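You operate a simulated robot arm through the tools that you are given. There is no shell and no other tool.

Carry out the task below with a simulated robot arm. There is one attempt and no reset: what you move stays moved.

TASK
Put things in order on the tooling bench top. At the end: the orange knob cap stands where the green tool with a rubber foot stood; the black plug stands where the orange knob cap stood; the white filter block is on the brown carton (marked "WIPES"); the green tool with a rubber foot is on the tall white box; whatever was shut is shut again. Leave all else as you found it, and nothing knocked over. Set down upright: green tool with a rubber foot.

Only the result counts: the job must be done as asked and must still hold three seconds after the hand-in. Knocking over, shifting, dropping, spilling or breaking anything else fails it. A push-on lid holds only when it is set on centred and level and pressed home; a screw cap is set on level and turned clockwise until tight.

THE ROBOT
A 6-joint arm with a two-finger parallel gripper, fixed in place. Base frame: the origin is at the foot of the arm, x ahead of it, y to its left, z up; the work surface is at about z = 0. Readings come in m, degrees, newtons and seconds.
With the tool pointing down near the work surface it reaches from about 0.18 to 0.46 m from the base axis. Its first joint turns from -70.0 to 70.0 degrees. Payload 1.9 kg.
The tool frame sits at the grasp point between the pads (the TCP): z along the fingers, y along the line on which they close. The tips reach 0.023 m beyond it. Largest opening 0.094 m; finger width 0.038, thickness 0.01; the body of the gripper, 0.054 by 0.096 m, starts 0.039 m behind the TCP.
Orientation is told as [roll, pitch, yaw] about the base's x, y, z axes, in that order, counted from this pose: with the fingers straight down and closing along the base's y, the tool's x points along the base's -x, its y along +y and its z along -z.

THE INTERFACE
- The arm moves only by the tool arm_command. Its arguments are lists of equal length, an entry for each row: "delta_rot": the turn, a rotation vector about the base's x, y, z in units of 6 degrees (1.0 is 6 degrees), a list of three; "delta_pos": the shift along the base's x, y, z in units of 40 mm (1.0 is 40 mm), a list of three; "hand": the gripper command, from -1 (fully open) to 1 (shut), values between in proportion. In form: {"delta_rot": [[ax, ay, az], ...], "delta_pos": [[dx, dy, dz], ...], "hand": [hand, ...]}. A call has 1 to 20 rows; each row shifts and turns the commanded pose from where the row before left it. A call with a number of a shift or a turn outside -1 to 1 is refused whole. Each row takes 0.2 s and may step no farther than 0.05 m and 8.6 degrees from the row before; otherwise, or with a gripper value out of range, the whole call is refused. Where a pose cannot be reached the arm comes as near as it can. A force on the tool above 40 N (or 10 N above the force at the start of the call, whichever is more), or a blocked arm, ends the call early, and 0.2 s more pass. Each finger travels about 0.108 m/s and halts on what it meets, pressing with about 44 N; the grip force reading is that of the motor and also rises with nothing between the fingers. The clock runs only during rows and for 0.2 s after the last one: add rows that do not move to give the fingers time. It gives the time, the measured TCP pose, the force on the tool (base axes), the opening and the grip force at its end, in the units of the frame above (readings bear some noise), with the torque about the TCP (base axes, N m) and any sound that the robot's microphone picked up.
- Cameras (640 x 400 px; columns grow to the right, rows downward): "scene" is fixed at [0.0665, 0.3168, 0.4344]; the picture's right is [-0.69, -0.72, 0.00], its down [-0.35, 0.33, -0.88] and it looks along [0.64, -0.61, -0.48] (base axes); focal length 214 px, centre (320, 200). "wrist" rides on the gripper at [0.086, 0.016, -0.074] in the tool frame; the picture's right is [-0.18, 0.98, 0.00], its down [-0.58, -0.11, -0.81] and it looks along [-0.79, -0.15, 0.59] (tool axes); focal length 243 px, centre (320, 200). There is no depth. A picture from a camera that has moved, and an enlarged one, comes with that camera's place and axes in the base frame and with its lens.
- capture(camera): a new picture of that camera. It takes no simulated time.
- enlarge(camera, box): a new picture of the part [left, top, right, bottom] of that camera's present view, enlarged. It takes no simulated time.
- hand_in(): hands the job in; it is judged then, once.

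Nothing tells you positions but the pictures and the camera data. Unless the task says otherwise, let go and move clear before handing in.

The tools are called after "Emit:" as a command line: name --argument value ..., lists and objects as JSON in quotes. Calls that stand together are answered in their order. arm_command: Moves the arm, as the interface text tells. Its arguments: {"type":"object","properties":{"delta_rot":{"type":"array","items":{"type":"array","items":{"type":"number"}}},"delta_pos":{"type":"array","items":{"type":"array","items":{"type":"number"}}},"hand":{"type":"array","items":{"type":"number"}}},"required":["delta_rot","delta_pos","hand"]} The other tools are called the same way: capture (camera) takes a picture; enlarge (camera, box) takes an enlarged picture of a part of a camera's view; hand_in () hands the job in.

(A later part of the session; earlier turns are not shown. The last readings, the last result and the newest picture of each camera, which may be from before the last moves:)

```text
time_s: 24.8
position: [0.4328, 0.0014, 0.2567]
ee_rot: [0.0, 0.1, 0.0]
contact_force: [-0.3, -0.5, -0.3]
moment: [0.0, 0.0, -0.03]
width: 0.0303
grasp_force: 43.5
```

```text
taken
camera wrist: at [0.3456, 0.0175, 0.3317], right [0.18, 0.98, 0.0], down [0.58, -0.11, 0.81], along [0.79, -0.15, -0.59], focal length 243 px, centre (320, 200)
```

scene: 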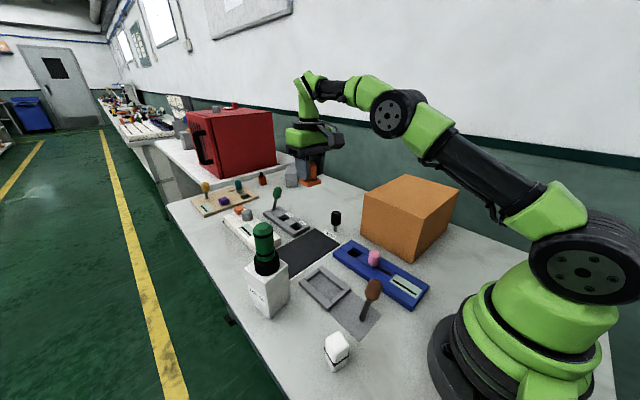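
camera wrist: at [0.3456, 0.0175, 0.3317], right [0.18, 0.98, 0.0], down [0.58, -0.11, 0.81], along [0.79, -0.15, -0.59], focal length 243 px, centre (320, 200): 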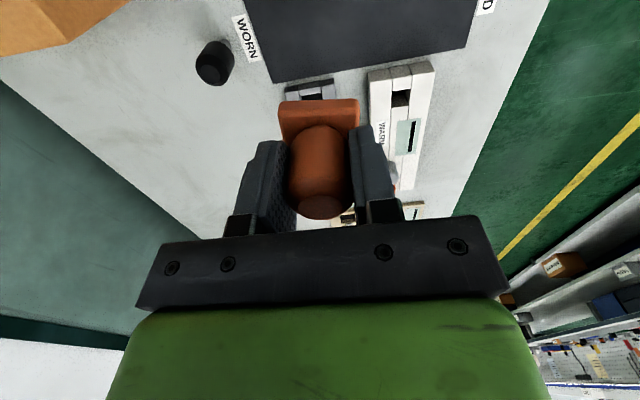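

Lowering the cap to a few millimetres above the mat now.

Emit:
arm_command --delta_rot '[[0, 0, 0], [0, 0, 0], [0, 0, 0], [0, 0, 0], [0, 0, 0], [0, 0, 0], [0, 0, 0], [0, 0, 0]]' --delta_pos '[[0, 0, -0.5], [0, 0, -0.9], [0, 0, -0.9], [0, 0, -0.9], [0, 0, -0.9], [0, 0, -0.8], [0, 0, -0.4], [0, 0, 0]]' --hand '[1, 1, 1, 1, 1, 1, 1, 1]'

Emit:
enlarge --camera "scene" --box '[270, 180, 370, 270]'

```text
time_s: 26.6
position: [0.4304, -0.0001, 0.045]
ee_rot: [0.0, 0.0, -0.1]
contact_force: [-1.0, 0.6, -0.5]
moment: [-0.01, 0.04, 0.0]
width: 0.0304
grasp_force: 43.8
```

```text
4.44 times, centred on (320, 225) of scene
camera zoom: at [0.0665, 0.3168, 0.4344], right [-0.69, -0.72, 0.0], down [-0.35, 0.33, -0.88], along [0.64, -0.61, -0.48], focal length 953 px, centre (320, 89)
```

zoom: 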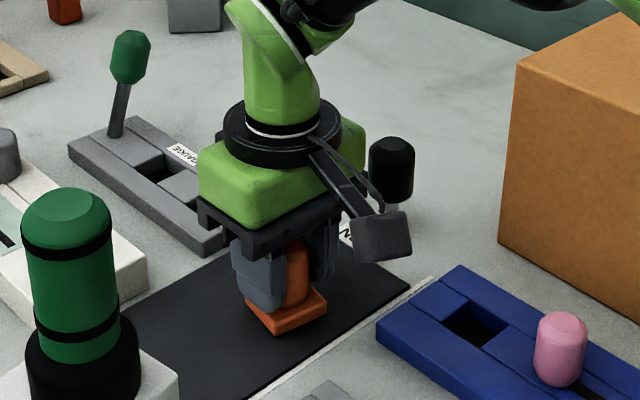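

The cap sits right over the old spot. I'll lower it in small steps until contact.

Emit:
arm_command --delta_rot '[[0, 0, 0], [0, 0, 0], [0, 0, 0]]' --delta_pos '[[0, 0, -0.08], [0, 0, -0.05], [0, 0, 0]]' --hand '[1, 1, 1]'

```text
time_s: 27.4
position: [0.4313, 0.0005, 0.0421]
ee_rot: [-0.1, -0.2, 0.0]
contact_force: [-9.4, 3.2, 31.0]
moment: [0.04, 0.08, 0.18]
width: 0.0301
grasp_force: 43.7
```

Emit:
arm_command --delta_rot '[[0, 0, 0], [0, 0, 0]]' --delta_pos '[[0, 0, 0.03], [0, 0, 0]]' --hand '[1, 1]'

```text
time_s: 28.0
position: [0.4317, 0.0014, 0.0419]
ee_rot: [-0.1, -0.2, 0.2]
contact_force: [8.0, 6.9, 12.8]
moment: [0.22, -0.58, 0.17]
width: 0.0303
grasp_force: 43.7
```

Emit:
arm_command --delta_rot '[[0, 0, 0], [0, 0, 0]]' --delta_pos '[[0, 0, 0.012], [0, 0, 0]]' --hand '[1, 1]'

```text
time_s: 28.6
position: [0.4304, -0.0014, 0.0434]
ee_rot: [0.0, 0.1, -0.1]
contact_force: [4.0, 5.0, 12.6]
moment: [0.13, -0.45, 0.14]
width: 0.0303
grasp_force: 44.3
```

Contact is light, so I'll open the fingers and check the cap.

Emit:
arm_command --delta_rot '[[0, 0, 0], [0, 0, 0], [0, 0, 0], [0, 0, 0]]' --delta_pos '[[0, 0, 0], [0, 0, 0], [0, 0, 0], [0, 0, 0]]' --hand '[0.2, -0.3, -1, -1]'

Emit:
enlarge --camera "scene" --box '[270, 180, 370, 270]'

Emit:
enlarge --camera "wrist" --box '[120, 0, 440, 220]'

```text
time_s: 29.6
position: [0.4307, -0.0012, 0.0426]
ee_rot: [0.0, 0.0, 0.0]
contact_force: [0.1, 0.3, 0.4]
moment: [-0.02, 0.02, 0.02]
width: 0.0938
grasp_force: 0.1
```

```text
4.44 times, centred on (320, 225) of scene
camera zoom: at [0.0665, 0.3168, 0.4344], right [-0.69, -0.72, 0.0], down [-0.35, 0.33, -0.88], along [0.64, -0.61, -0.48], focal length 953 px, centre (320, 89)
```

zoom: 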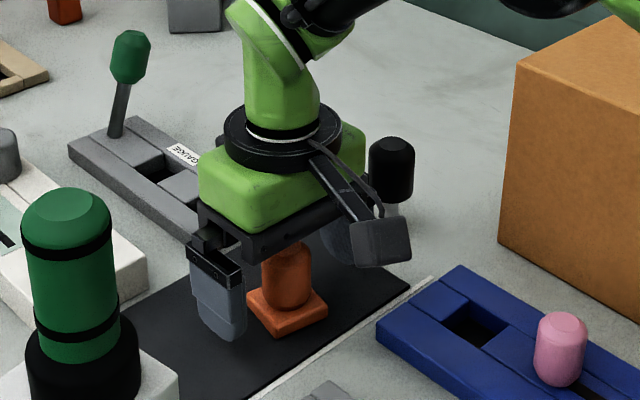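

```text
1.82 times, centred on (280, 110) of wrist
camera zoom: at [0.3442, 0.0166, 0.1166], right [0.18, 0.98, 0.0], down [0.58, -0.11, 0.81], along [0.79, -0.15, -0.59], focal length 441 px, centre (393, 364)
```

zoom: 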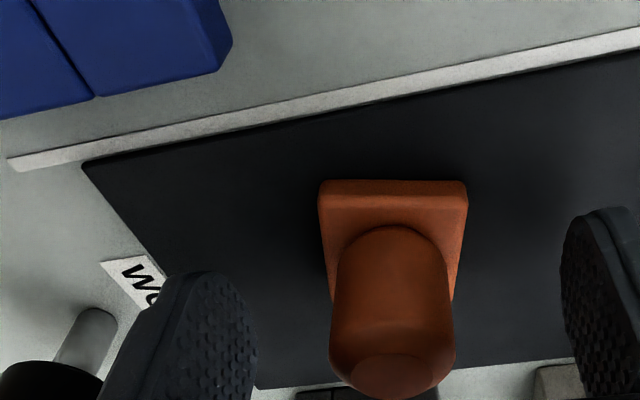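

The cap stands on the mat. I'll rise and compare its footprint precisely against the green tool's original footprint.

Emit:
arm_command --delta_rot '[[0, 0, 0], [0, 0, 0], [0, 0, 0], [0, 0, 0], [0, 0, 0]]' --delta_pos '[[0, 0, 0.5], [0, 0, 0.9], [0, 0, 0.9], [0, 0, 0.9], [0, 0, 0]]' --hand '[-1, -1, -1, -1, -1]'

Emit:
enlarge --camera "scene" --box '[290, 195, 360, 265]'

Emit:
enlarge --camera "wrist" --box '[160, 0, 440, 170]'

```text
time_s: 30.8
position: [0.4304, -0.001, 0.1693]
ee_rot: [0.0, 0.0, 0.0]
contact_force: [-0.3, -0.3, 0.1]
moment: [0.05, 0.01, 0.02]
width: 0.0938
grasp_force: 0.2
```

```text
5.71 times, centred on (325, 230) of scene
camera zoom: at [0.0665, 0.3168, 0.4344], right [-0.69, -0.72, 0.0], down [-0.35, 0.33, -0.88], along [0.64, -0.61, -0.48], focal length 1226 px, centre (291, 29)
```

zoom: 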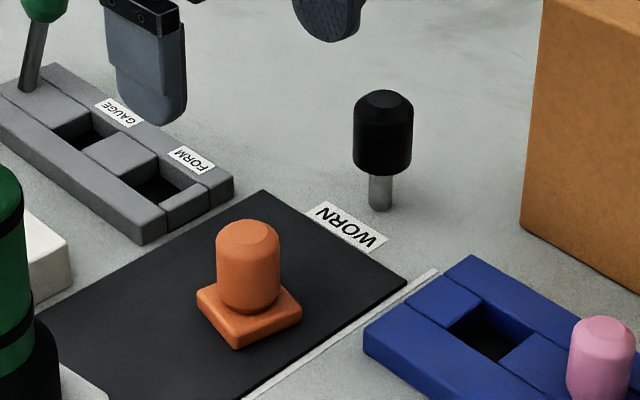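

```text
2.29 times, centred on (300, 85) of wrist
camera zoom: at [0.3443, 0.0162, 0.244], right [0.18, 0.98, 0.0], down [0.58, -0.11, 0.81], along [0.79, -0.15, -0.59], focal length 555 px, centre (366, 463)
```

zoom: 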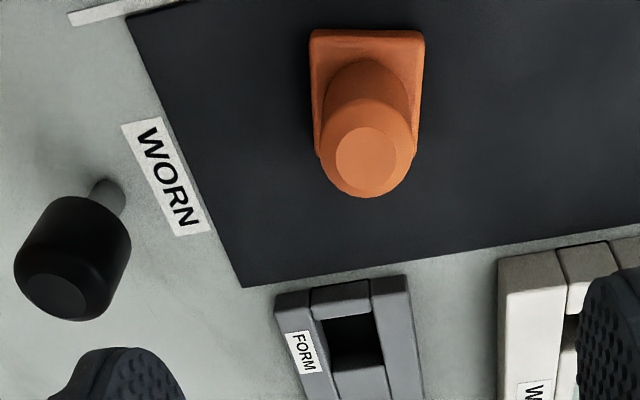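

The cap stands within about 5 mm of the original spot, which is fine. Next is the black plug at about (0.450, -0.120). I'll move above it at z≈0.16.

Emit:
arm_command --delta_rot '[[0, 0, 0], [0, 0, 0], [0, 0, 0], [0, 0, 0], [0, 0, 0], [0, 0, 0]]' --delta_pos '[[0.1, -0.6, 0], [0.1, -0.6, 0], [0.1, -0.6, 0], [0.1, -0.6, -0.1], [0.08, -0.6, -0.1], [0, 0, 0]]' --hand '[-1, -1, -1, -1, -1, -1]'

Emit:
enlarge --camera "scene" --box '[270, 150, 400, 270]'

Emit:
capture --camera "wrist"

```text
time_s: 32.2
position: [0.4439, -0.1173, 0.1617]
ee_rot: [0.1, 0.0, -0.2]
contact_force: [0.0, -0.6, 0.5]
moment: [-0.01, 0.02, -0.02]
width: 0.0937
grasp_force: 0.1
out of reach, approached as far as the arm can: row 5
```

```text
3.33 times, centred on (335, 210) of scene
camera zoom: at [0.0665, 0.3168, 0.4344], right [-0.69, -0.72, 0.0], down [-0.35, 0.33, -0.88], along [0.64, -0.61, -0.48], focal length 715 px, centre (270, 167)
```

zoom: 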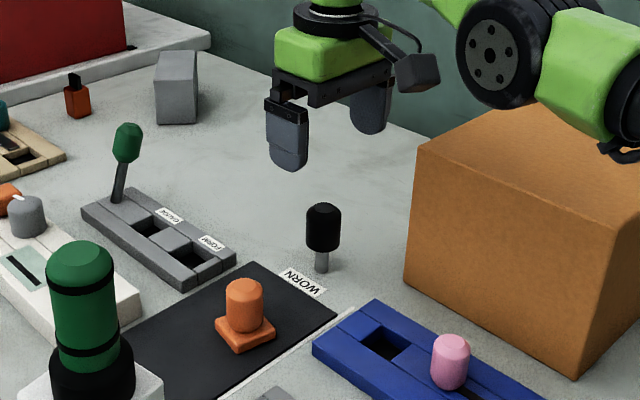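

```text
taken
camera wrist: at [0.3575, -0.1005, 0.2363], right [0.19, 0.98, 0.0], down [0.58, -0.11, 0.81], along [0.79, -0.15, -0.59], focal length 243 px, centre (320, 200)
```

wrist: 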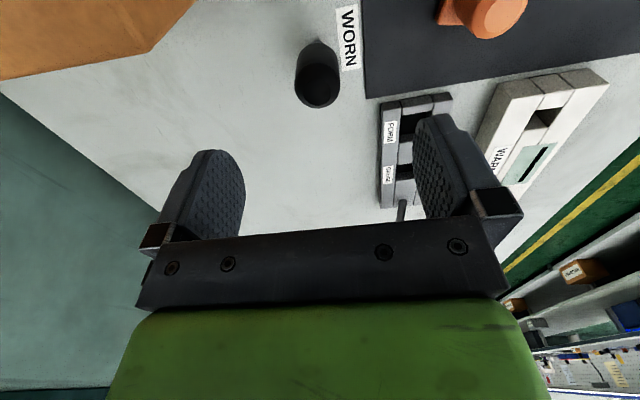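

The arm tops out just short of the plug, at about 0.459 m radius. The finger width should still cover it, so I'll measure the plug position precisely from here.

Emit:
enlarge --camera "wrist" --box '[260, 0, 380, 120]'

```text
3.33 times, centred on (320, 60) of wrist
camera zoom: at [0.3575, -0.1005, 0.2363], right [0.19, 0.98, 0.0], down [0.58, -0.11, 0.81], along [0.79, -0.15, -0.59], focal length 809 px, centre (320, 667)
```

zoom: 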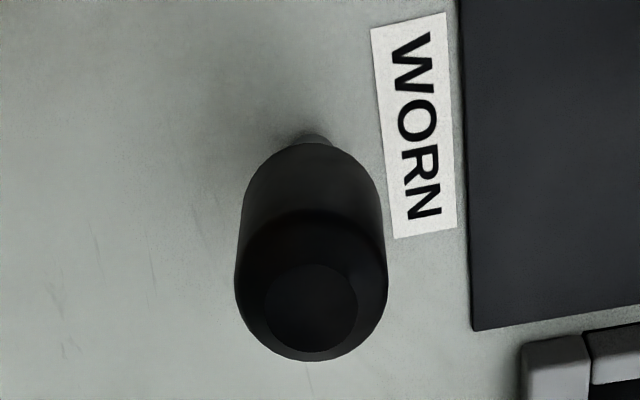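

The plug axis is at about (0.450, -0.119). I'll pull back slightly in x to stay within reach and descend a little to see where the commanded pose stands.

Emit:
arm_command --delta_rot '[[0, 0, 0], [0, 0, 0]]' --delta_pos '[[-0.12, 0, -0.5], [0, 0, 0]]' --hand '[-1, -1]'

```text
time_s: 32.8
position: [0.4429, -0.119, 0.1417]
ee_rot: [0.1, 0.1, 0.0]
contact_force: [0.4, 0.9, 0.2]
moment: [0.01, 0.0, 0.03]
width: 0.0942
grasp_force: 0.0
out of reach, approached as far as the arm can: row 1
```

Emit:
arm_command --delta_rot '[[0, 0, 0], [0, 0, 0], [0, 0, 0]]' --delta_pos '[[-0.03, 0, -0.5], [0, 0, -0.45], [0, 0, 0]]' --hand '[-1, -1, -1]'

Emit:
capture --camera "wrist"

Emit:
enlarge --camera "scene" --box '[290, 170, 390, 260]'

```text
time_s: 33.6
position: [0.446, -0.1177, 0.1028]
ee_rot: [0.0, 0.0, -0.1]
contact_force: [0.5, -0.2, -0.4]
moment: [0.01, 0.03, -0.02]
width: 0.0939
grasp_force: 0.2
out of reach, approached as far as the arm can: row 2
```

```text
taken
camera wrist: at [0.3587, -0.1013, 0.1779], right [0.18, 0.98, 0.0], down [0.58, -0.11, 0.81], along [0.79, -0.15, -0.59], focal length 243 px, centre (320, 200)
```

wrist: 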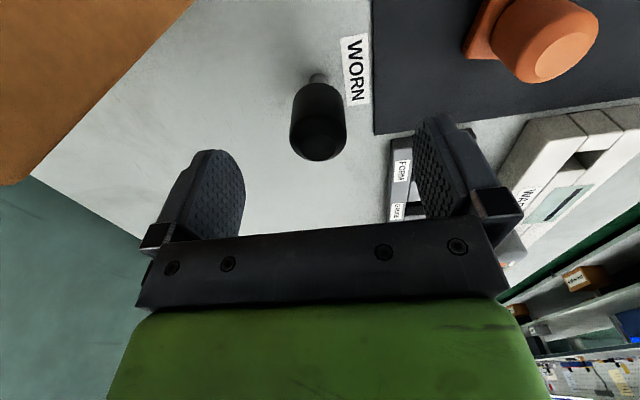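

```text
4.44 times, centred on (340, 215) of scene
camera zoom: at [0.0665, 0.3168, 0.4344], right [-0.69, -0.72, 0.0], down [-0.35, 0.33, -0.88], along [0.64, -0.61, -0.48], focal length 953 px, centre (231, 133)
```

zoom: 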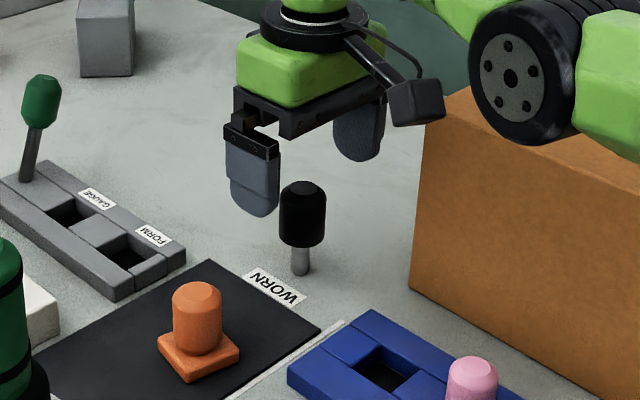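

The plug is laterally aligned under the gripper. I'll descend to z≈0.052 before closing.

Emit:
arm_command --delta_rot '[[0, 0, 0], [0, 0, 0], [0, 0, 0], [0, 0, 0]]' --delta_pos '[[0, 0, -0.5], [0, 0, -0.5], [0, 0, -0.3], [0, 0, 0]]' --hand '[-1, -1, -1, -1]'

Emit:
capture --camera "wrist"

Emit:
capture --camera "scene"

Emit:
enlarge --camera "wrist" --box '[240, 100, 400, 220]'

```text
time_s: 34.6
position: [0.4426, -0.1175, 0.0524]
ee_rot: [0.0, 0.0, 0.0]
contact_force: [-1.6, -0.2, 0.5]
moment: [0.01, -0.01, 0.02]
width: 0.094
grasp_force: 0.1
out of reach, approached as far as the arm can: row 3
```

```text
taken
camera wrist: at [0.3559, -0.1012, 0.1268], right [0.18, 0.98, 0.0], down [0.58, -0.11, 0.81], along [0.79, -0.15, -0.59], focal length 243 px, centre (320, 200)
```

wrist: 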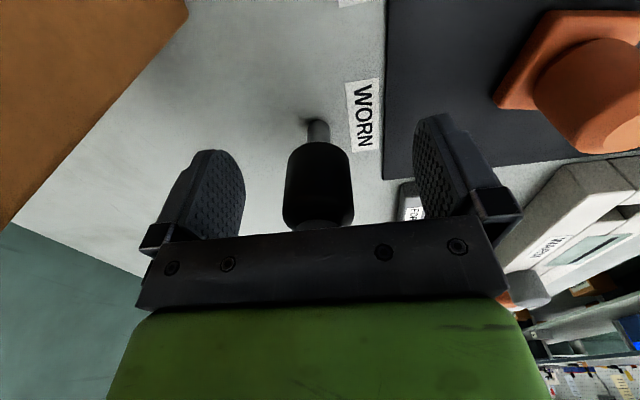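

```text
taken
```

scene: 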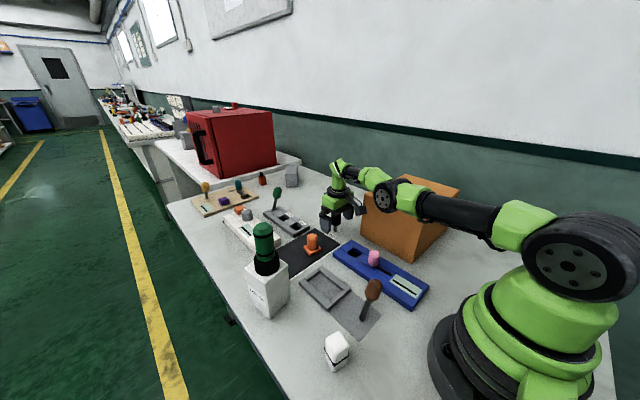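

```text
3.33 times, centred on (320, 160) of wrist
camera zoom: at [0.3559, -0.1012, 0.1268], right [0.18, 0.98, 0.0], down [0.58, -0.11, 0.81], along [0.79, -0.15, -0.59], focal length 809 px, centre (320, 333)
```

zoom: 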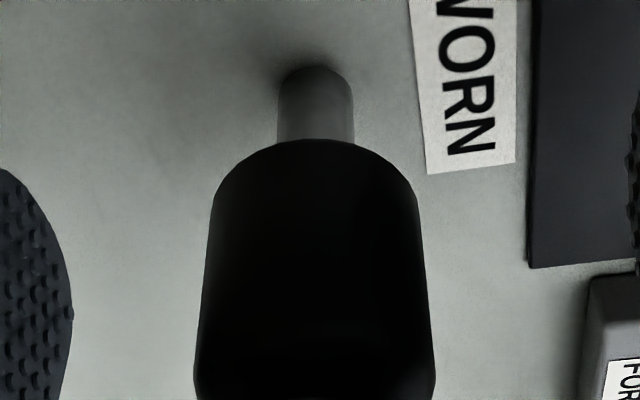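

The plug is centred between the fingers, about 8 mm past the pad centre but still within the pad width. Closing now.

Emit:
arm_command --delta_rot '[[0, 0, 0], [0, 0, 0], [0, 0, 0], [0, 0, 0], [0, 0, 0]]' --delta_pos '[[0, 0, 0], [0, 0, 0], [0, 0, 0], [0, 0, 0], [0, 0, 0]]' --hand '[0, 0.4, 1, 1, 1]'

Emit:
enlarge --camera "wrist" --box '[200, 80, 440, 240]'

Emit:
enlarge --camera "scene" --box '[290, 150, 400, 260]'

```text
time_s: 35.8
position: [0.4422, -0.1182, 0.0534]
ee_rot: [0.0, 0.0, 0.0]
contact_force: [0.0, -0.6, 0.5]
moment: [-0.02, 0.01, 0.03]
width: 0.033
grasp_force: 44.0
```

```text
2.50 times, centred on (320, 160) of wrist
camera zoom: at [0.356, -0.1012, 0.127], right [0.18, 0.98, 0.0], down [0.58, -0.11, 0.81], along [0.79, -0.15, -0.59], focal length 606 px, centre (320, 300)
```

zoom: 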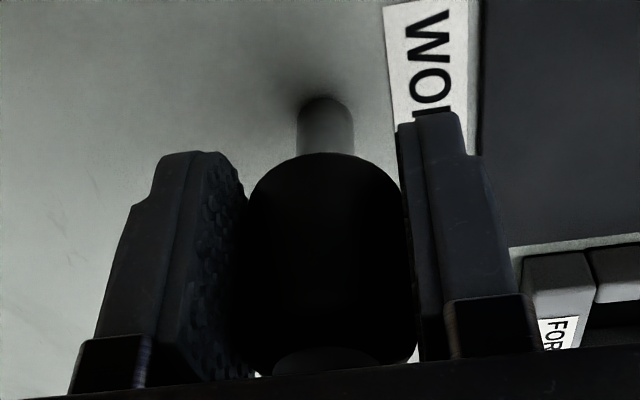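

```text
3.64 times, centred on (345, 205) of scene
camera zoom: at [0.0665, 0.3168, 0.4344], right [-0.69, -0.72, 0.0], down [-0.35, 0.33, -0.88], along [0.64, -0.61, -0.48], focal length 780 px, centre (229, 182)
```

zoom: 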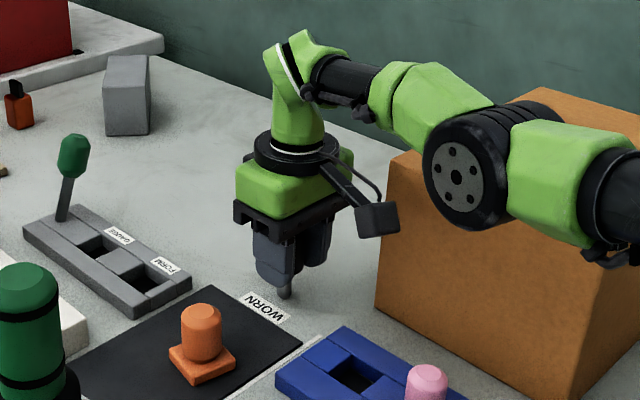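

The plug is gripped at 0.033 m width. I'll lift it, drawing back slightly in x, and check the hold.

Emit:
arm_command --delta_rot '[[0, 0, 0], [0, 0, 0], [0, 0, 0], [0, 0, 0], [0, 0, 0], [0, 0, 0], [0, 0, 0], [0, 0, 0], [0, 0, 0]]' --delta_pos '[[0, 0, 0.3], [0, 0, 0.5], [-0.1, 0, 0.8], [-0.1, 0, 0.9], [-0.1, 0.1, 0.9], [-0.1, 0.1, 0.9], [-0.1, 0.1, 0.9], [-0.1, 0.1, 0.8], [0, 0, 0]]' --hand '[1, 1, 1, 1, 1, 1, 1, 1, 1]'

Emit:
enlarge --camera "wrist" --box '[200, 80, 440, 240]'

Emit:
capture --camera "scene"

Emit:
enlarge --camera "scene" --box '[290, 80, 400, 190]'

```text
time_s: 37.8
position: [0.4182, -0.0915, 0.2867]
ee_rot: [0.1, -0.2, -0.1]
contact_force: [0.0, -0.3, -0.9]
moment: [0.02, 0.01, 0.0]
width: 0.0327
grasp_force: 43.5
out of reach, approached as far as the arm can: row 3, 7, 8
```

```text
2.50 times, centred on (320, 160) of wrist
camera zoom: at [0.3315, -0.0741, 0.3601], right [0.19, 0.98, 0.0], down [0.58, -0.11, 0.81], along [0.79, -0.15, -0.59], focal length 606 px, centre (320, 300)
```

zoom: 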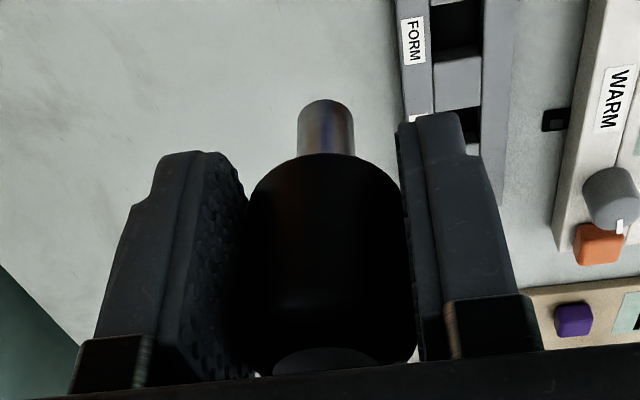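

```text
taken
```

scene: 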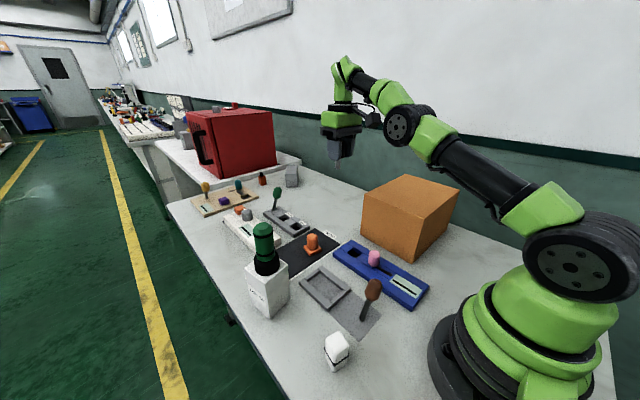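

```text
3.64 times, centred on (345, 135) of scene
camera zoom: at [0.0665, 0.3168, 0.4344], right [-0.69, -0.72, 0.0], down [-0.35, 0.33, -0.88], along [0.64, -0.61, -0.48], focal length 780 px, centre (229, 436)
```

zoom: 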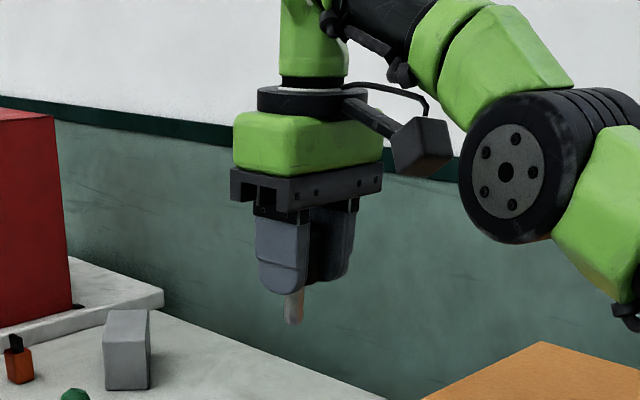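

The plug is held upright. The commanded pose may have been clipped near the reach limit, so I'll retract inward first and read the pose.

Emit:
arm_command --delta_rot '[[0, 0, 0], [0, 0, 0], [0, 0, 0], [0, 0, 0]]' --delta_pos '[[-0.5, 0, 0], [-0.8, 0, 0], [-0.7, 0, 0], [0, 0, 0]]' --hand '[1, 1, 1, 1]'

```text
time_s: 38.8
position: [0.4179, -0.0912, 0.2856]
ee_rot: [0.1, -0.1, -0.1]
contact_force: [0.5, -0.2, 0.1]
moment: [-0.02, 0.01, -0.01]
width: 0.033
grasp_force: 43.8
out of reach, approached as far as the arm can: row 1, 2, 3
```

The arm didn't move on that call, possibly because it is near a singular pose. I'll try lowering a bit while coming inward.

Emit:
arm_command --delta_rot '[[0, 0, 0], [0, 0, 0]]' --delta_pos '[[0, 0, -0.5], [0, 0, 0]]' --hand '[1, 1]'

Emit:
capture --camera "scene"

```text
time_s: 39.4
position: [0.4243, -0.092, 0.2676]
ee_rot: [0.0, 0.1, 0.1]
contact_force: [-0.4, 0.2, 0.0]
moment: [0.01, -0.02, 0.03]
width: 0.0328
grasp_force: 44.0
out of reach, approached as far as the arm can: row 1
```

```text
taken
```

scene: 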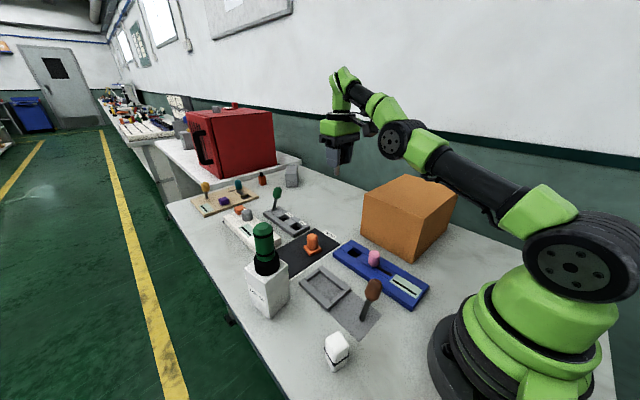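

It seems the elbow is fully straight and the arm is sliding along its reach boundary. A larger downward move should bend the elbow, so I'll try that while there's plenty of clearance.

Emit:
arm_command --delta_rot '[[0, 0, 0], [0, 0, 0]]' --delta_pos '[[0, 0, -0.9], [0, 0, 0]]' --hand '[1, 1]'

```text
time_s: 40.0
position: [0.4335, -0.0954, 0.2339]
ee_rot: [0.0, 0.1, 0.1]
contact_force: [0.0, -0.4, -0.1]
moment: [0.04, 0.01, 0.01]
width: 0.0328
grasp_force: 44.1
out of reach, approached as far as the arm can: row 1
```

I'll look closely at the elbow to see which way it is bent.

Emit:
enlarge --camera "scene" --box '[300, 50, 640, 280]'

```text
1.74 times, centred on (470, 165) of scene
camera zoom: at [0.0665, 0.3168, 0.4344], right [-0.69, -0.72, 0.0], down [-0.35, 0.33, -0.88], along [0.64, -0.61, -0.48], focal length 373 px, centre (59, 261)
```

zoom: 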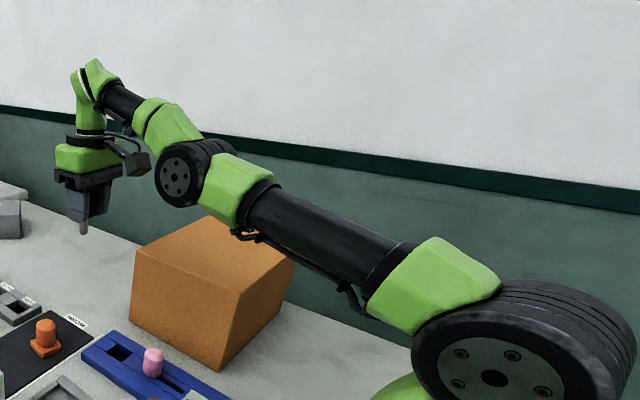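

The forearm has flipped to an elbow-down bend, which blocks inward motion. To recover, I'll extend outward to straighten the elbow and then go down so it bends the normal way. First a small outward test move.

Emit:
arm_command --delta_rot '[[0, 0, 0], [0, 0, 0]]' --delta_pos '[[0.4, -0.08, 0], [0, 0, 0]]' --hand '[1, 1]'

```text
time_s: 40.6
position: [0.436, -0.093, 0.2336]
ee_rot: [0.0, 0.0, 0.0]
contact_force: [-0.6, -0.8, -0.3]
moment: [0.01, -0.01, 0.03]
width: 0.0329
grasp_force: 44.1
out of reach, approached as far as the arm can: row 1
```

Emit:
arm_command --delta_rot '[[0, 0, 0], [0, 0, 0], [0, 0, 0], [0, 0, 0], [0, 0, 0]]' --delta_pos '[[0.5, 0, 0], [0.5, 0, 0], [0.5, 0, 0], [0.5, 0, 0], [0, 0, 0]]' --hand '[1, 1, 1, 1, 1]'

```text
time_s: 41.8
position: [0.4371, -0.089, 0.2314]
ee_rot: [0.0, 0.1, 0.0]
contact_force: [-0.6, 0.5, -1.2]
moment: [-0.01, 0.0, -0.01]
width: 0.0328
grasp_force: 44.2
out of reach, approached as far as the arm can: row 1, 2, 3, 4
```

That outward push should have straightened the elbow fully. I'll now make a strong downward move with a slight inward component to bend it the normal way.

Emit:
arm_command --delta_rot '[[0, 0, 0], [0, 0, 0], [0, 0, 0]]' --delta_pos '[[-0.2, 0, -1], [-0.3, 0.05, -0.9], [0, 0, 0]]' --hand '[1, 1, 1]'

Emit:
enlarge --camera "scene" --box '[300, 50, 640, 280]'

```text
time_s: 42.6
position: [0.4162, -0.0837, 0.1549]
ee_rot: [0.0, -0.2, 0.0]
contact_force: [-0.9, 0.2, 0.0]
moment: [0.02, -0.01, -0.03]
width: 0.0329
grasp_force: 43.5
```

```text
1.74 times, centred on (470, 165) of scene
camera zoom: at [0.0665, 0.3168, 0.4344], right [-0.69, -0.72, 0.0], down [-0.35, 0.33, -0.88], along [0.64, -0.61, -0.48], focal length 373 px, centre (59, 261)
```

zoom: 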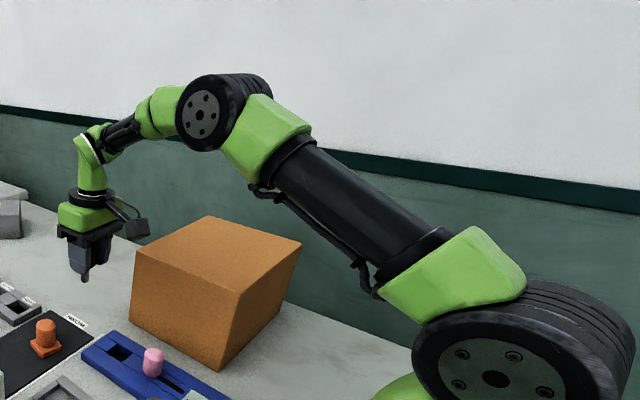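

The elbow is back in its normal bend and the plug is still held. I'll retract inward while rising.

Emit:
arm_command --delta_rot '[[0, 0, 0], [0, 0, 0], [0, 0, 0], [0, 0, 0], [0, 0, 0], [0, 0, 0], [0, 0, 0]]' --delta_pos '[[-0.4, 0.1, 0.1], [-0.7, 0.15, 0.4], [-0.7, 0.15, 0.6], [-0.7, 0.1, 0.8], [-0.5, 0.1, 0.8], [0, 0, 0.3], [0, 0, 0]]' --hand '[1, 1, 1, 1, 1, 1, 1]'

Emit:
enlarge --camera "wrist" --box '[200, 80, 440, 240]'

Emit:
capture --camera "scene"

```text
time_s: 44.2
position: [0.2974, -0.0607, 0.2766]
ee_rot: [0.1, 0.1, -0.1]
contact_force: [0.4, -0.1, -0.5]
moment: [0.02, -0.03, 0.0]
width: 0.033
grasp_force: 44.5
```

```text
2.50 times, centred on (320, 160) of wrist
camera zoom: at [0.2103, -0.0442, 0.3513], right [0.18, 0.98, 0.0], down [0.58, -0.11, 0.81], along [0.79, -0.15, -0.59], focal length 606 px, centre (320, 300)
```

zoom: 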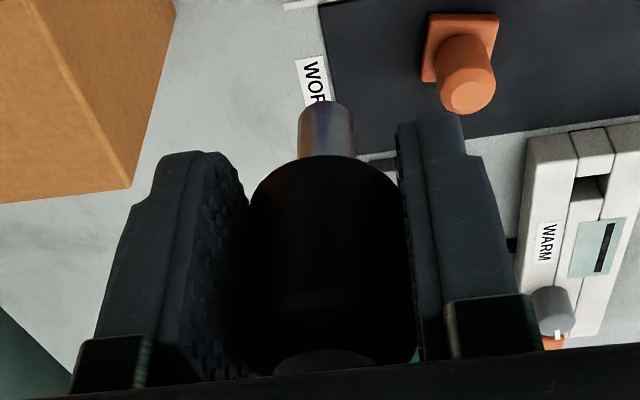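

```text
taken
```

scene: 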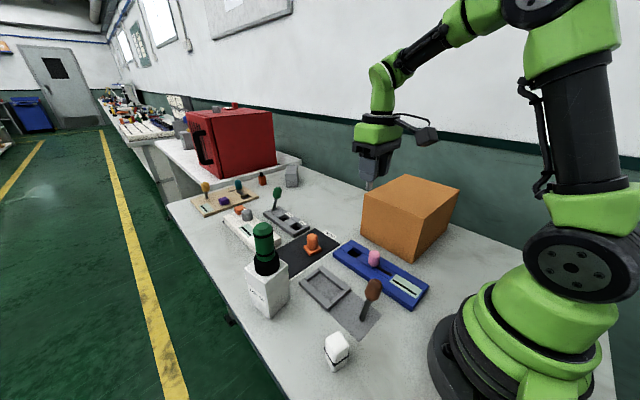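

The plug is held well. I'll now carry it to above the cap's old spot.

Emit:
arm_command --delta_rot '[[0, 0, 0], [0, 0, 0], [0, 0, 0], [0, 0, 0], [0, 0, 0], [0, 0, 0], [0, 0, 0], [0, 0, 0], [0, 0, 0]]' --delta_pos '[[-0.4, -0.28, 0], [-0.7, -0.496, 0], [-0.7, -0.496, 0], [-0.7, -0.496, 0], [-0.7, -0.496, 0], [-0.7, -0.496, 0], [-0.7, -0.496, 0], [-0.3, -0.214, 0], [0, 0, 0]]' --hand '[1, 1, 1, 1, 1, 1, 1, 1, 1]'

Emit:
capture --camera "scene"

```text
time_s: 46.2
position: [0.1001, -0.1986, 0.2739]
ee_rot: [0.1, 0.0, 0.0]
contact_force: [-0.4, 0.9, -0.8]
moment: [-0.01, 0.01, -0.01]
width: 0.0329
grasp_force: 44.3
```

```text
taken
```

scene: 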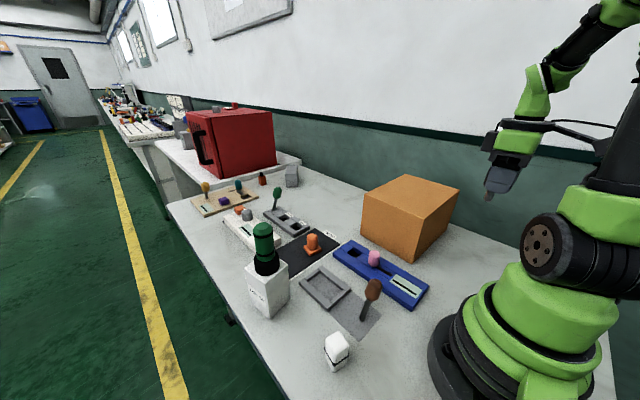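

Lowering toward the bench at the cap's old spot.

Emit:
arm_command --delta_rot '[[0, 0, 0], [0, 0, 0], [0, 0, 0], [0, 0, 0], [0, 0, 0], [0, 0, 0], [0, 0, 0]]' --delta_pos '[[0, 0, -0.5], [0, 0, -0.9], [0, 0, -0.9], [0, 0, -0.9], [0, 0, -0.9], [0, 0, -0.7], [0, 0, 0]]' --hand '[1, 1, 1, 1, 1, 1, 1]'

Emit:
enlarge --camera "scene" --box '[430, 230, 490, 300]'

Emit:
enlarge --camera "wrist" --box '[200, 80, 440, 240]'

```text
time_s: 47.8
position: [0.102, -0.2004, 0.0801]
ee_rot: [0.0, -0.1, -0.1]
contact_force: [0.0, 0.1, -0.9]
moment: [-0.01, 0.01, 0.0]
width: 0.0328
grasp_force: 43.7
```

```text
5.71 times, centred on (460, 265) of scene
camera zoom: at [0.0665, 0.3168, 0.4344], right [-0.69, -0.72, 0.0], down [-0.35, 0.33, -0.88], along [0.64, -0.61, -0.48], focal length 1226 px, centre (-480, -171)
```

zoom: 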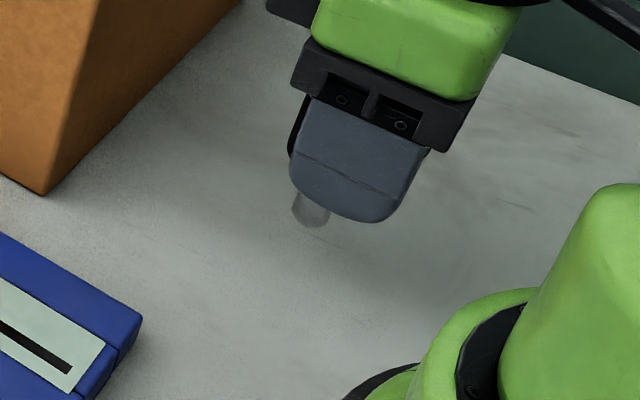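

```text
2.50 times, centred on (320, 160) of wrist
camera zoom: at [0.0153, -0.1833, 0.1545], right [0.19, 0.98, 0.0], down [0.58, -0.11, 0.81], along [0.79, -0.15, -0.59], focal length 606 px, centre (320, 300)
```

zoom: 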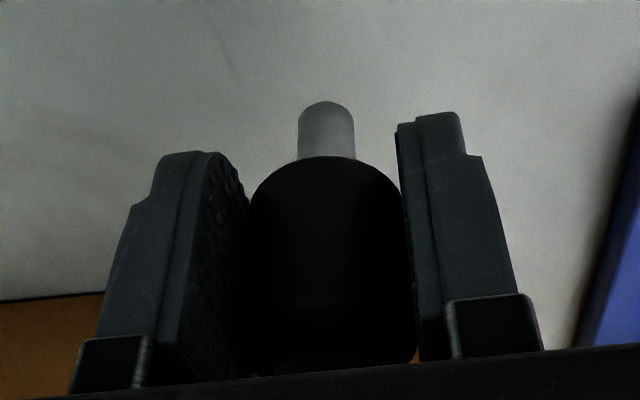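

In scene coordinates the plug's pin tip is about 1.5 mm from the cap's original centre. I'll lower further in small steps.

Emit:
arm_command --delta_rot '[[0, 0, 0], [0, 0, 0], [0, 0, 0], [0, 0, 0]]' --delta_pos '[[0, 0, -0.3], [0, 0, -0.2], [0, 0, -0.05], [0, 0, 0]]' --hand '[1, 1, 1, 1]'

Emit:
enlarge --camera "scene" --box '[430, 230, 490, 300]'

```text
time_s: 48.8
position: [0.1018, -0.1985, 0.0597]
ee_rot: [-0.1, 0.0, 0.0]
contact_force: [0.0, 0.1, -0.7]
moment: [-0.05, 0.0, 0.03]
width: 0.0328
grasp_force: 44.1
```

```text
5.71 times, centred on (460, 265) of scene
camera zoom: at [0.0665, 0.3168, 0.4344], right [-0.69, -0.72, 0.0], down [-0.35, 0.33, -0.88], along [0.64, -0.61, -0.48], focal length 1226 px, centre (-480, -171)
```

zoom: 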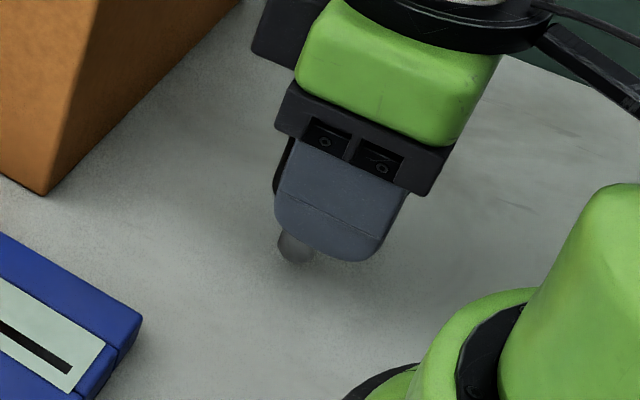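

Emit:
arm_command --delta_rot '[[0, 0, 0], [0, 0, 0], [0, 0, 0]]' --delta_pos '[[0, 0, -0.07], [0, 0, -0.05], [0, 0, 0]]' --hand '[1, 1, 1]'

```text
time_s: 49.6
position: [0.1033, -0.1991, 0.0555]
ee_rot: [0.0, 0.0, 0.0]
contact_force: [-0.2, -0.3, -0.2]
moment: [-0.02, -0.02, 0.01]
width: 0.0326
grasp_force: 43.8
```

Emit:
arm_command --delta_rot '[[0, 0, 0], [0, 0, 0], [0, 0, 0]]' --delta_pos '[[0, 0, -0.025], [0, 0, -0.02], [0, 0, 0]]' --hand '[1, 1, 1]'

```text
time_s: 50.4
position: [0.1022, -0.1989, 0.0532]
ee_rot: [0.0, 0.0, -0.1]
contact_force: [-0.7, 0.0, -0.2]
moment: [-0.03, -0.04, -0.01]
width: 0.0328
grasp_force: 43.7
```

Still no contact, so I'll continue in 1 mm steps.

Emit:
arm_command --delta_rot '[[0, 0, 0], [0, 0, 0]]' --delta_pos '[[0, 0, -0.025], [0, 0, 0]]' --hand '[1, 1]'

```text
time_s: 51.0
position: [0.1021, -0.1982, 0.0532]
ee_rot: [0.0, 0.0, 0.0]
contact_force: [-0.9, -1.3, 1.3]
moment: [-0.04, 0.01, -0.01]
width: 0.0327
grasp_force: 43.7
```

Emit:
arm_command --delta_rot '[[0, 0, 0], [0, 0, 0]]' --delta_pos '[[0, 0, -0.02], [0, 0, 0]]' --hand '[1, 1]'

Emit:
enlarge --camera "scene" --box '[430, 230, 490, 300]'

```text
time_s: 51.6
position: [0.1023, -0.1986, 0.0526]
ee_rot: [0.1, 0.0, -0.1]
contact_force: [-6.6, 3.5, 26.5]
moment: [0.22, 0.09, 0.04]
width: 0.0328
grasp_force: 43.2
```

```text
5.71 times, centred on (460, 265) of scene
camera zoom: at [0.0665, 0.3169, 0.4344], right [-0.69, -0.72, 0.0], down [-0.35, 0.33, -0.88], along [0.64, -0.61, -0.48], focal length 1226 px, centre (-480, -171)
```

zoom: 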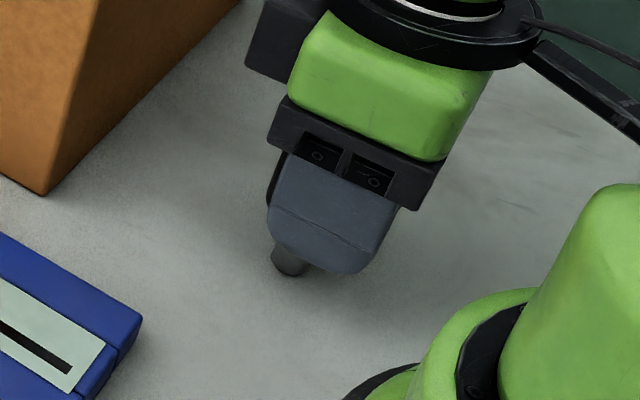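

Contact is confirmed. I'll ease off under a millimetre and then release slowly because of the thin pin.

Emit:
arm_command --delta_rot '[[0, 0, 0], [0, 0, 0], [0, 0, 0]]' --delta_pos '[[0, 0, 0.018], [0, 0, 0], [0, 0, 0]]' --hand '[1, 1, 1]'

```text
time_s: 52.4
position: [0.1029, -0.1991, 0.0523]
ee_rot: [0.0, 0.0, 0.1]
contact_force: [0.4, 0.1, -0.3]
moment: [-0.03, 0.0, 0.01]
width: 0.0328
grasp_force: 44.2
```

Force is now near zero, with the pin just at the surface. Releasing slowly.

Emit:
arm_command --delta_rot '[[0, 0, 0], [0, 0, 0], [0, 0, 0], [0, 0, 0], [0, 0, 0], [0, 0, 0]]' --delta_pos '[[0, 0, 0], [0, 0, 0], [0, 0, 0], [0, 0, 0], [0, 0, 0], [0, 0, 0]]' --hand '[0.28, 0.24, 0.15, 0.0, -0.5, -1]'

Emit:
enlarge --camera "wrist" --box '[200, 60, 440, 240]'

Emit:
enlarge --camera "scene" --box '[430, 230, 490, 300]'

```text
time_s: 53.8
position: [0.1023, -0.1989, 0.0522]
ee_rot: [0.0, 0.0, 0.0]
contact_force: [0.1, 0.0, 0.4]
moment: [-0.04, 0.02, 0.03]
width: 0.0938
grasp_force: 0.1
```

```text
2.22 times, centred on (320, 150) of wrist
camera zoom: at [0.0157, -0.1824, 0.1267], right [0.18, 0.98, 0.0], down [0.58, -0.11, 0.81], along [0.79, -0.15, -0.59], focal length 539 px, centre (320, 311)
```

zoom: 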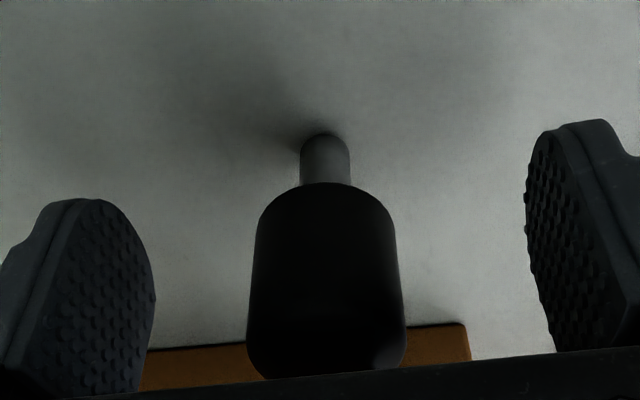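

```text
5.71 times, centred on (460, 265) of scene
camera zoom: at [0.0665, 0.3168, 0.4344], right [-0.69, -0.72, 0.0], down [-0.35, 0.33, -0.88], along [0.64, -0.61, -0.48], focal length 1226 px, centre (-480, -171)
```

zoom: 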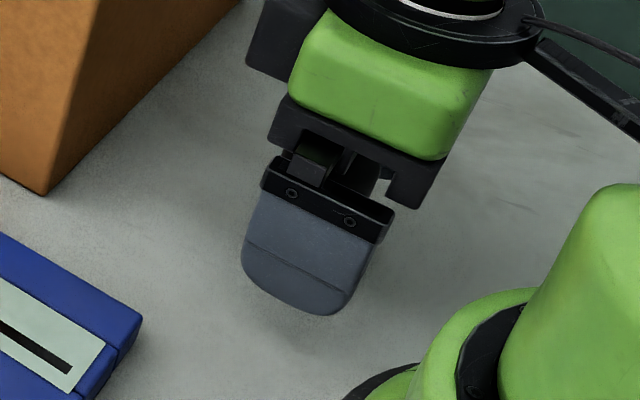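

The plug stands on its pin. I'll rise straight up and check it.

Emit:
arm_command --delta_rot '[[0, 0, 0], [0, 0, 0], [0, 0, 0], [0, 0, 0], [0, 0, 0], [0, 0, 0], [0, 0, 0]]' --delta_pos '[[0, 0, 0.3], [0, 0, 0.7], [0, 0, 0.9], [0, 0, 0.9], [0, 0, 0.9], [0, 0, 0.9], [0, 0, 0.9]]' --hand '[-1, -1, -1, -1, -1, -1, -1]'

Emit:
capture --camera "scene"

Emit:
enlarge --camera "scene" --box '[430, 240, 490, 300]'

Emit:
enlarge --camera "scene" --box '[300, 310, 380, 380]'

```text
time_s: 55.4
position: [0.1005, -0.1996, 0.2727]
ee_rot: [0.0, 0.0, 0.0]
contact_force: [-0.2, 1.0, -0.1]
moment: [-0.03, -0.01, 0.0]
width: 0.0942
grasp_force: 0.0
```

```text
taken
```

scene: 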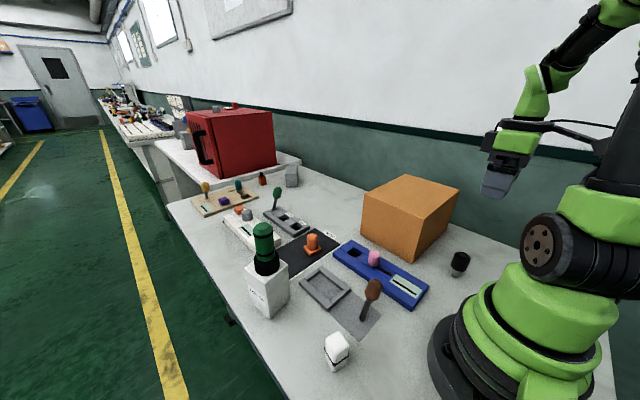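

```text
6.67 times, centred on (460, 270) of scene
camera zoom: at [0.0665, 0.3168, 0.4344], right [-0.69, -0.72, 0.0], down [-0.35, 0.33, -0.88], along [0.64, -0.61, -0.48], focal length 1430 px, centre (-613, -267)
```

zoom: 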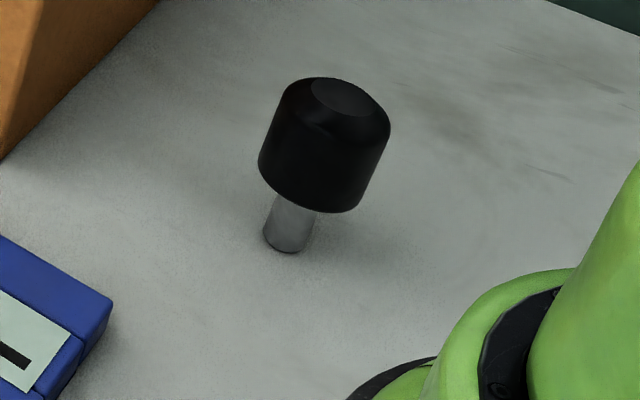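

```text
5.71 times, centred on (340, 345) of scene
camera zoom: at [0.0665, 0.3168, 0.4344], right [-0.69, -0.72, 0.0], down [-0.35, 0.33, -0.88], along [0.64, -0.61, -0.48], focal length 1226 px, centre (206, -629)
```

zoom: 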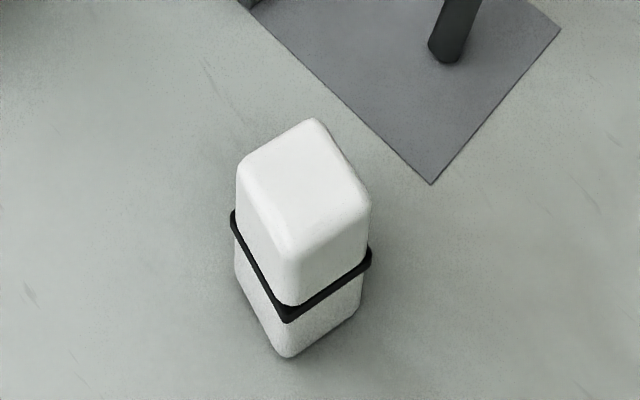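

The plug stands exactly where the cap stood. Next is the white filter block at about (0.19, 0.16), turned about -13°. I'll move there, yawing the gripper to match.

Emit:
arm_command --delta_rot '[[0, 0, 0], [0, 0, 0], [0, 0, 0], [0, 0, 0], [0, 0, 0], [0, 0, 0], [0, 0, -0.5], [0, 0, -0.5], [0, 0, -0.5], [0, 0, -0.5], [0, 0, -0.17], [0, 0, 0], [0, 0, 0], [0, 0, 0]]' --delta_pos '[[0.62, 0.7, 0], [0.62, 0.7, 0], [0.62, 0.7, 0], [0.62, 0.7, 0], [0.62, 0.7, 0], [0.62, 0.7, 0], [-0.3, 0.95, 0], [-0.3, 0.95, 0], [-0.3, 0.95, 0], [-0.3, 0.95, 0], [-0.3, 0.95, 0], [0, 0, -0.9], [0, 0, -0.9], [0, 0, 0]]' --hand '[-1, -1, -1, -1, -1, -1, -1, -1, -1, -1, -1, -1, -1, -1]'

Emit:
capture --camera "scene"

Emit:
capture --camera "wrist"

```text
time_s: 58.4
position: [0.1931, 0.1594, 0.2006]
ee_rot: [0.0, 0.1, -13.1]
contact_force: [-0.1, -1.3, -0.2]
moment: [0.0, 0.03, 0.0]
width: 0.0939
grasp_force: 0.0
```

```text
taken
```

scene: 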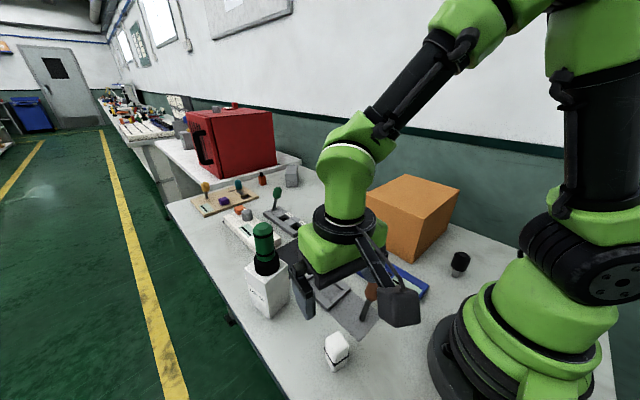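

```text
taken
camera wrist: at [0.1115, 0.1957, 0.2749], right [0.4, 0.92, 0.0], down [0.54, -0.24, 0.81], along [0.74, -0.32, -0.59], focal length 243 px, centre (320, 200)
```

wrist: 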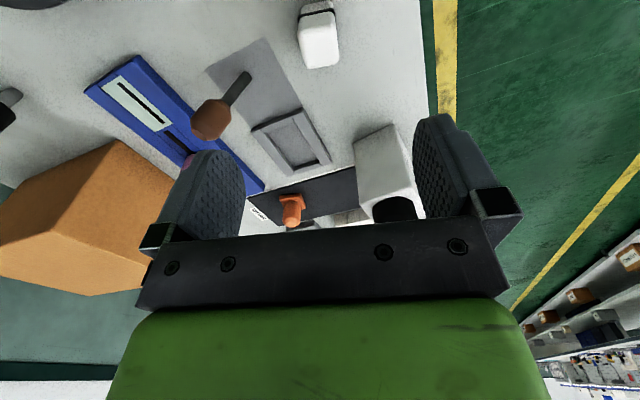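

The gripper is above the block and clear of the brown lever. I'll zoom in to refine the block's position and angle.

Emit:
enlarge --camera "wrist" --box '[260, 0, 380, 80]'

```text
5.00 times, centred on (320, 40) of wrist
camera zoom: at [0.1115, 0.1957, 0.2749], right [0.4, 0.92, 0.0], down [0.54, -0.24, 0.81], along [0.74, -0.32, -0.59], focal length 1213 px, centre (320, 1000)
```

zoom: 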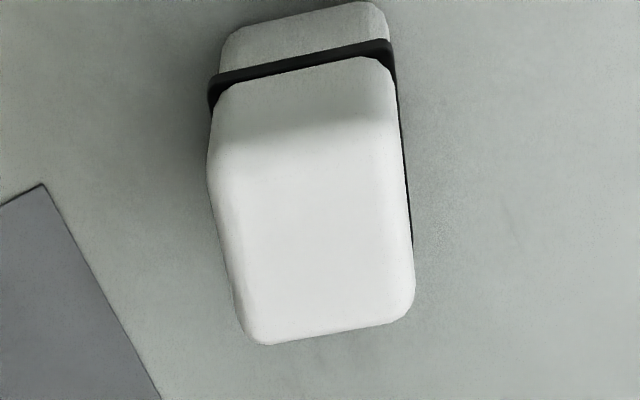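

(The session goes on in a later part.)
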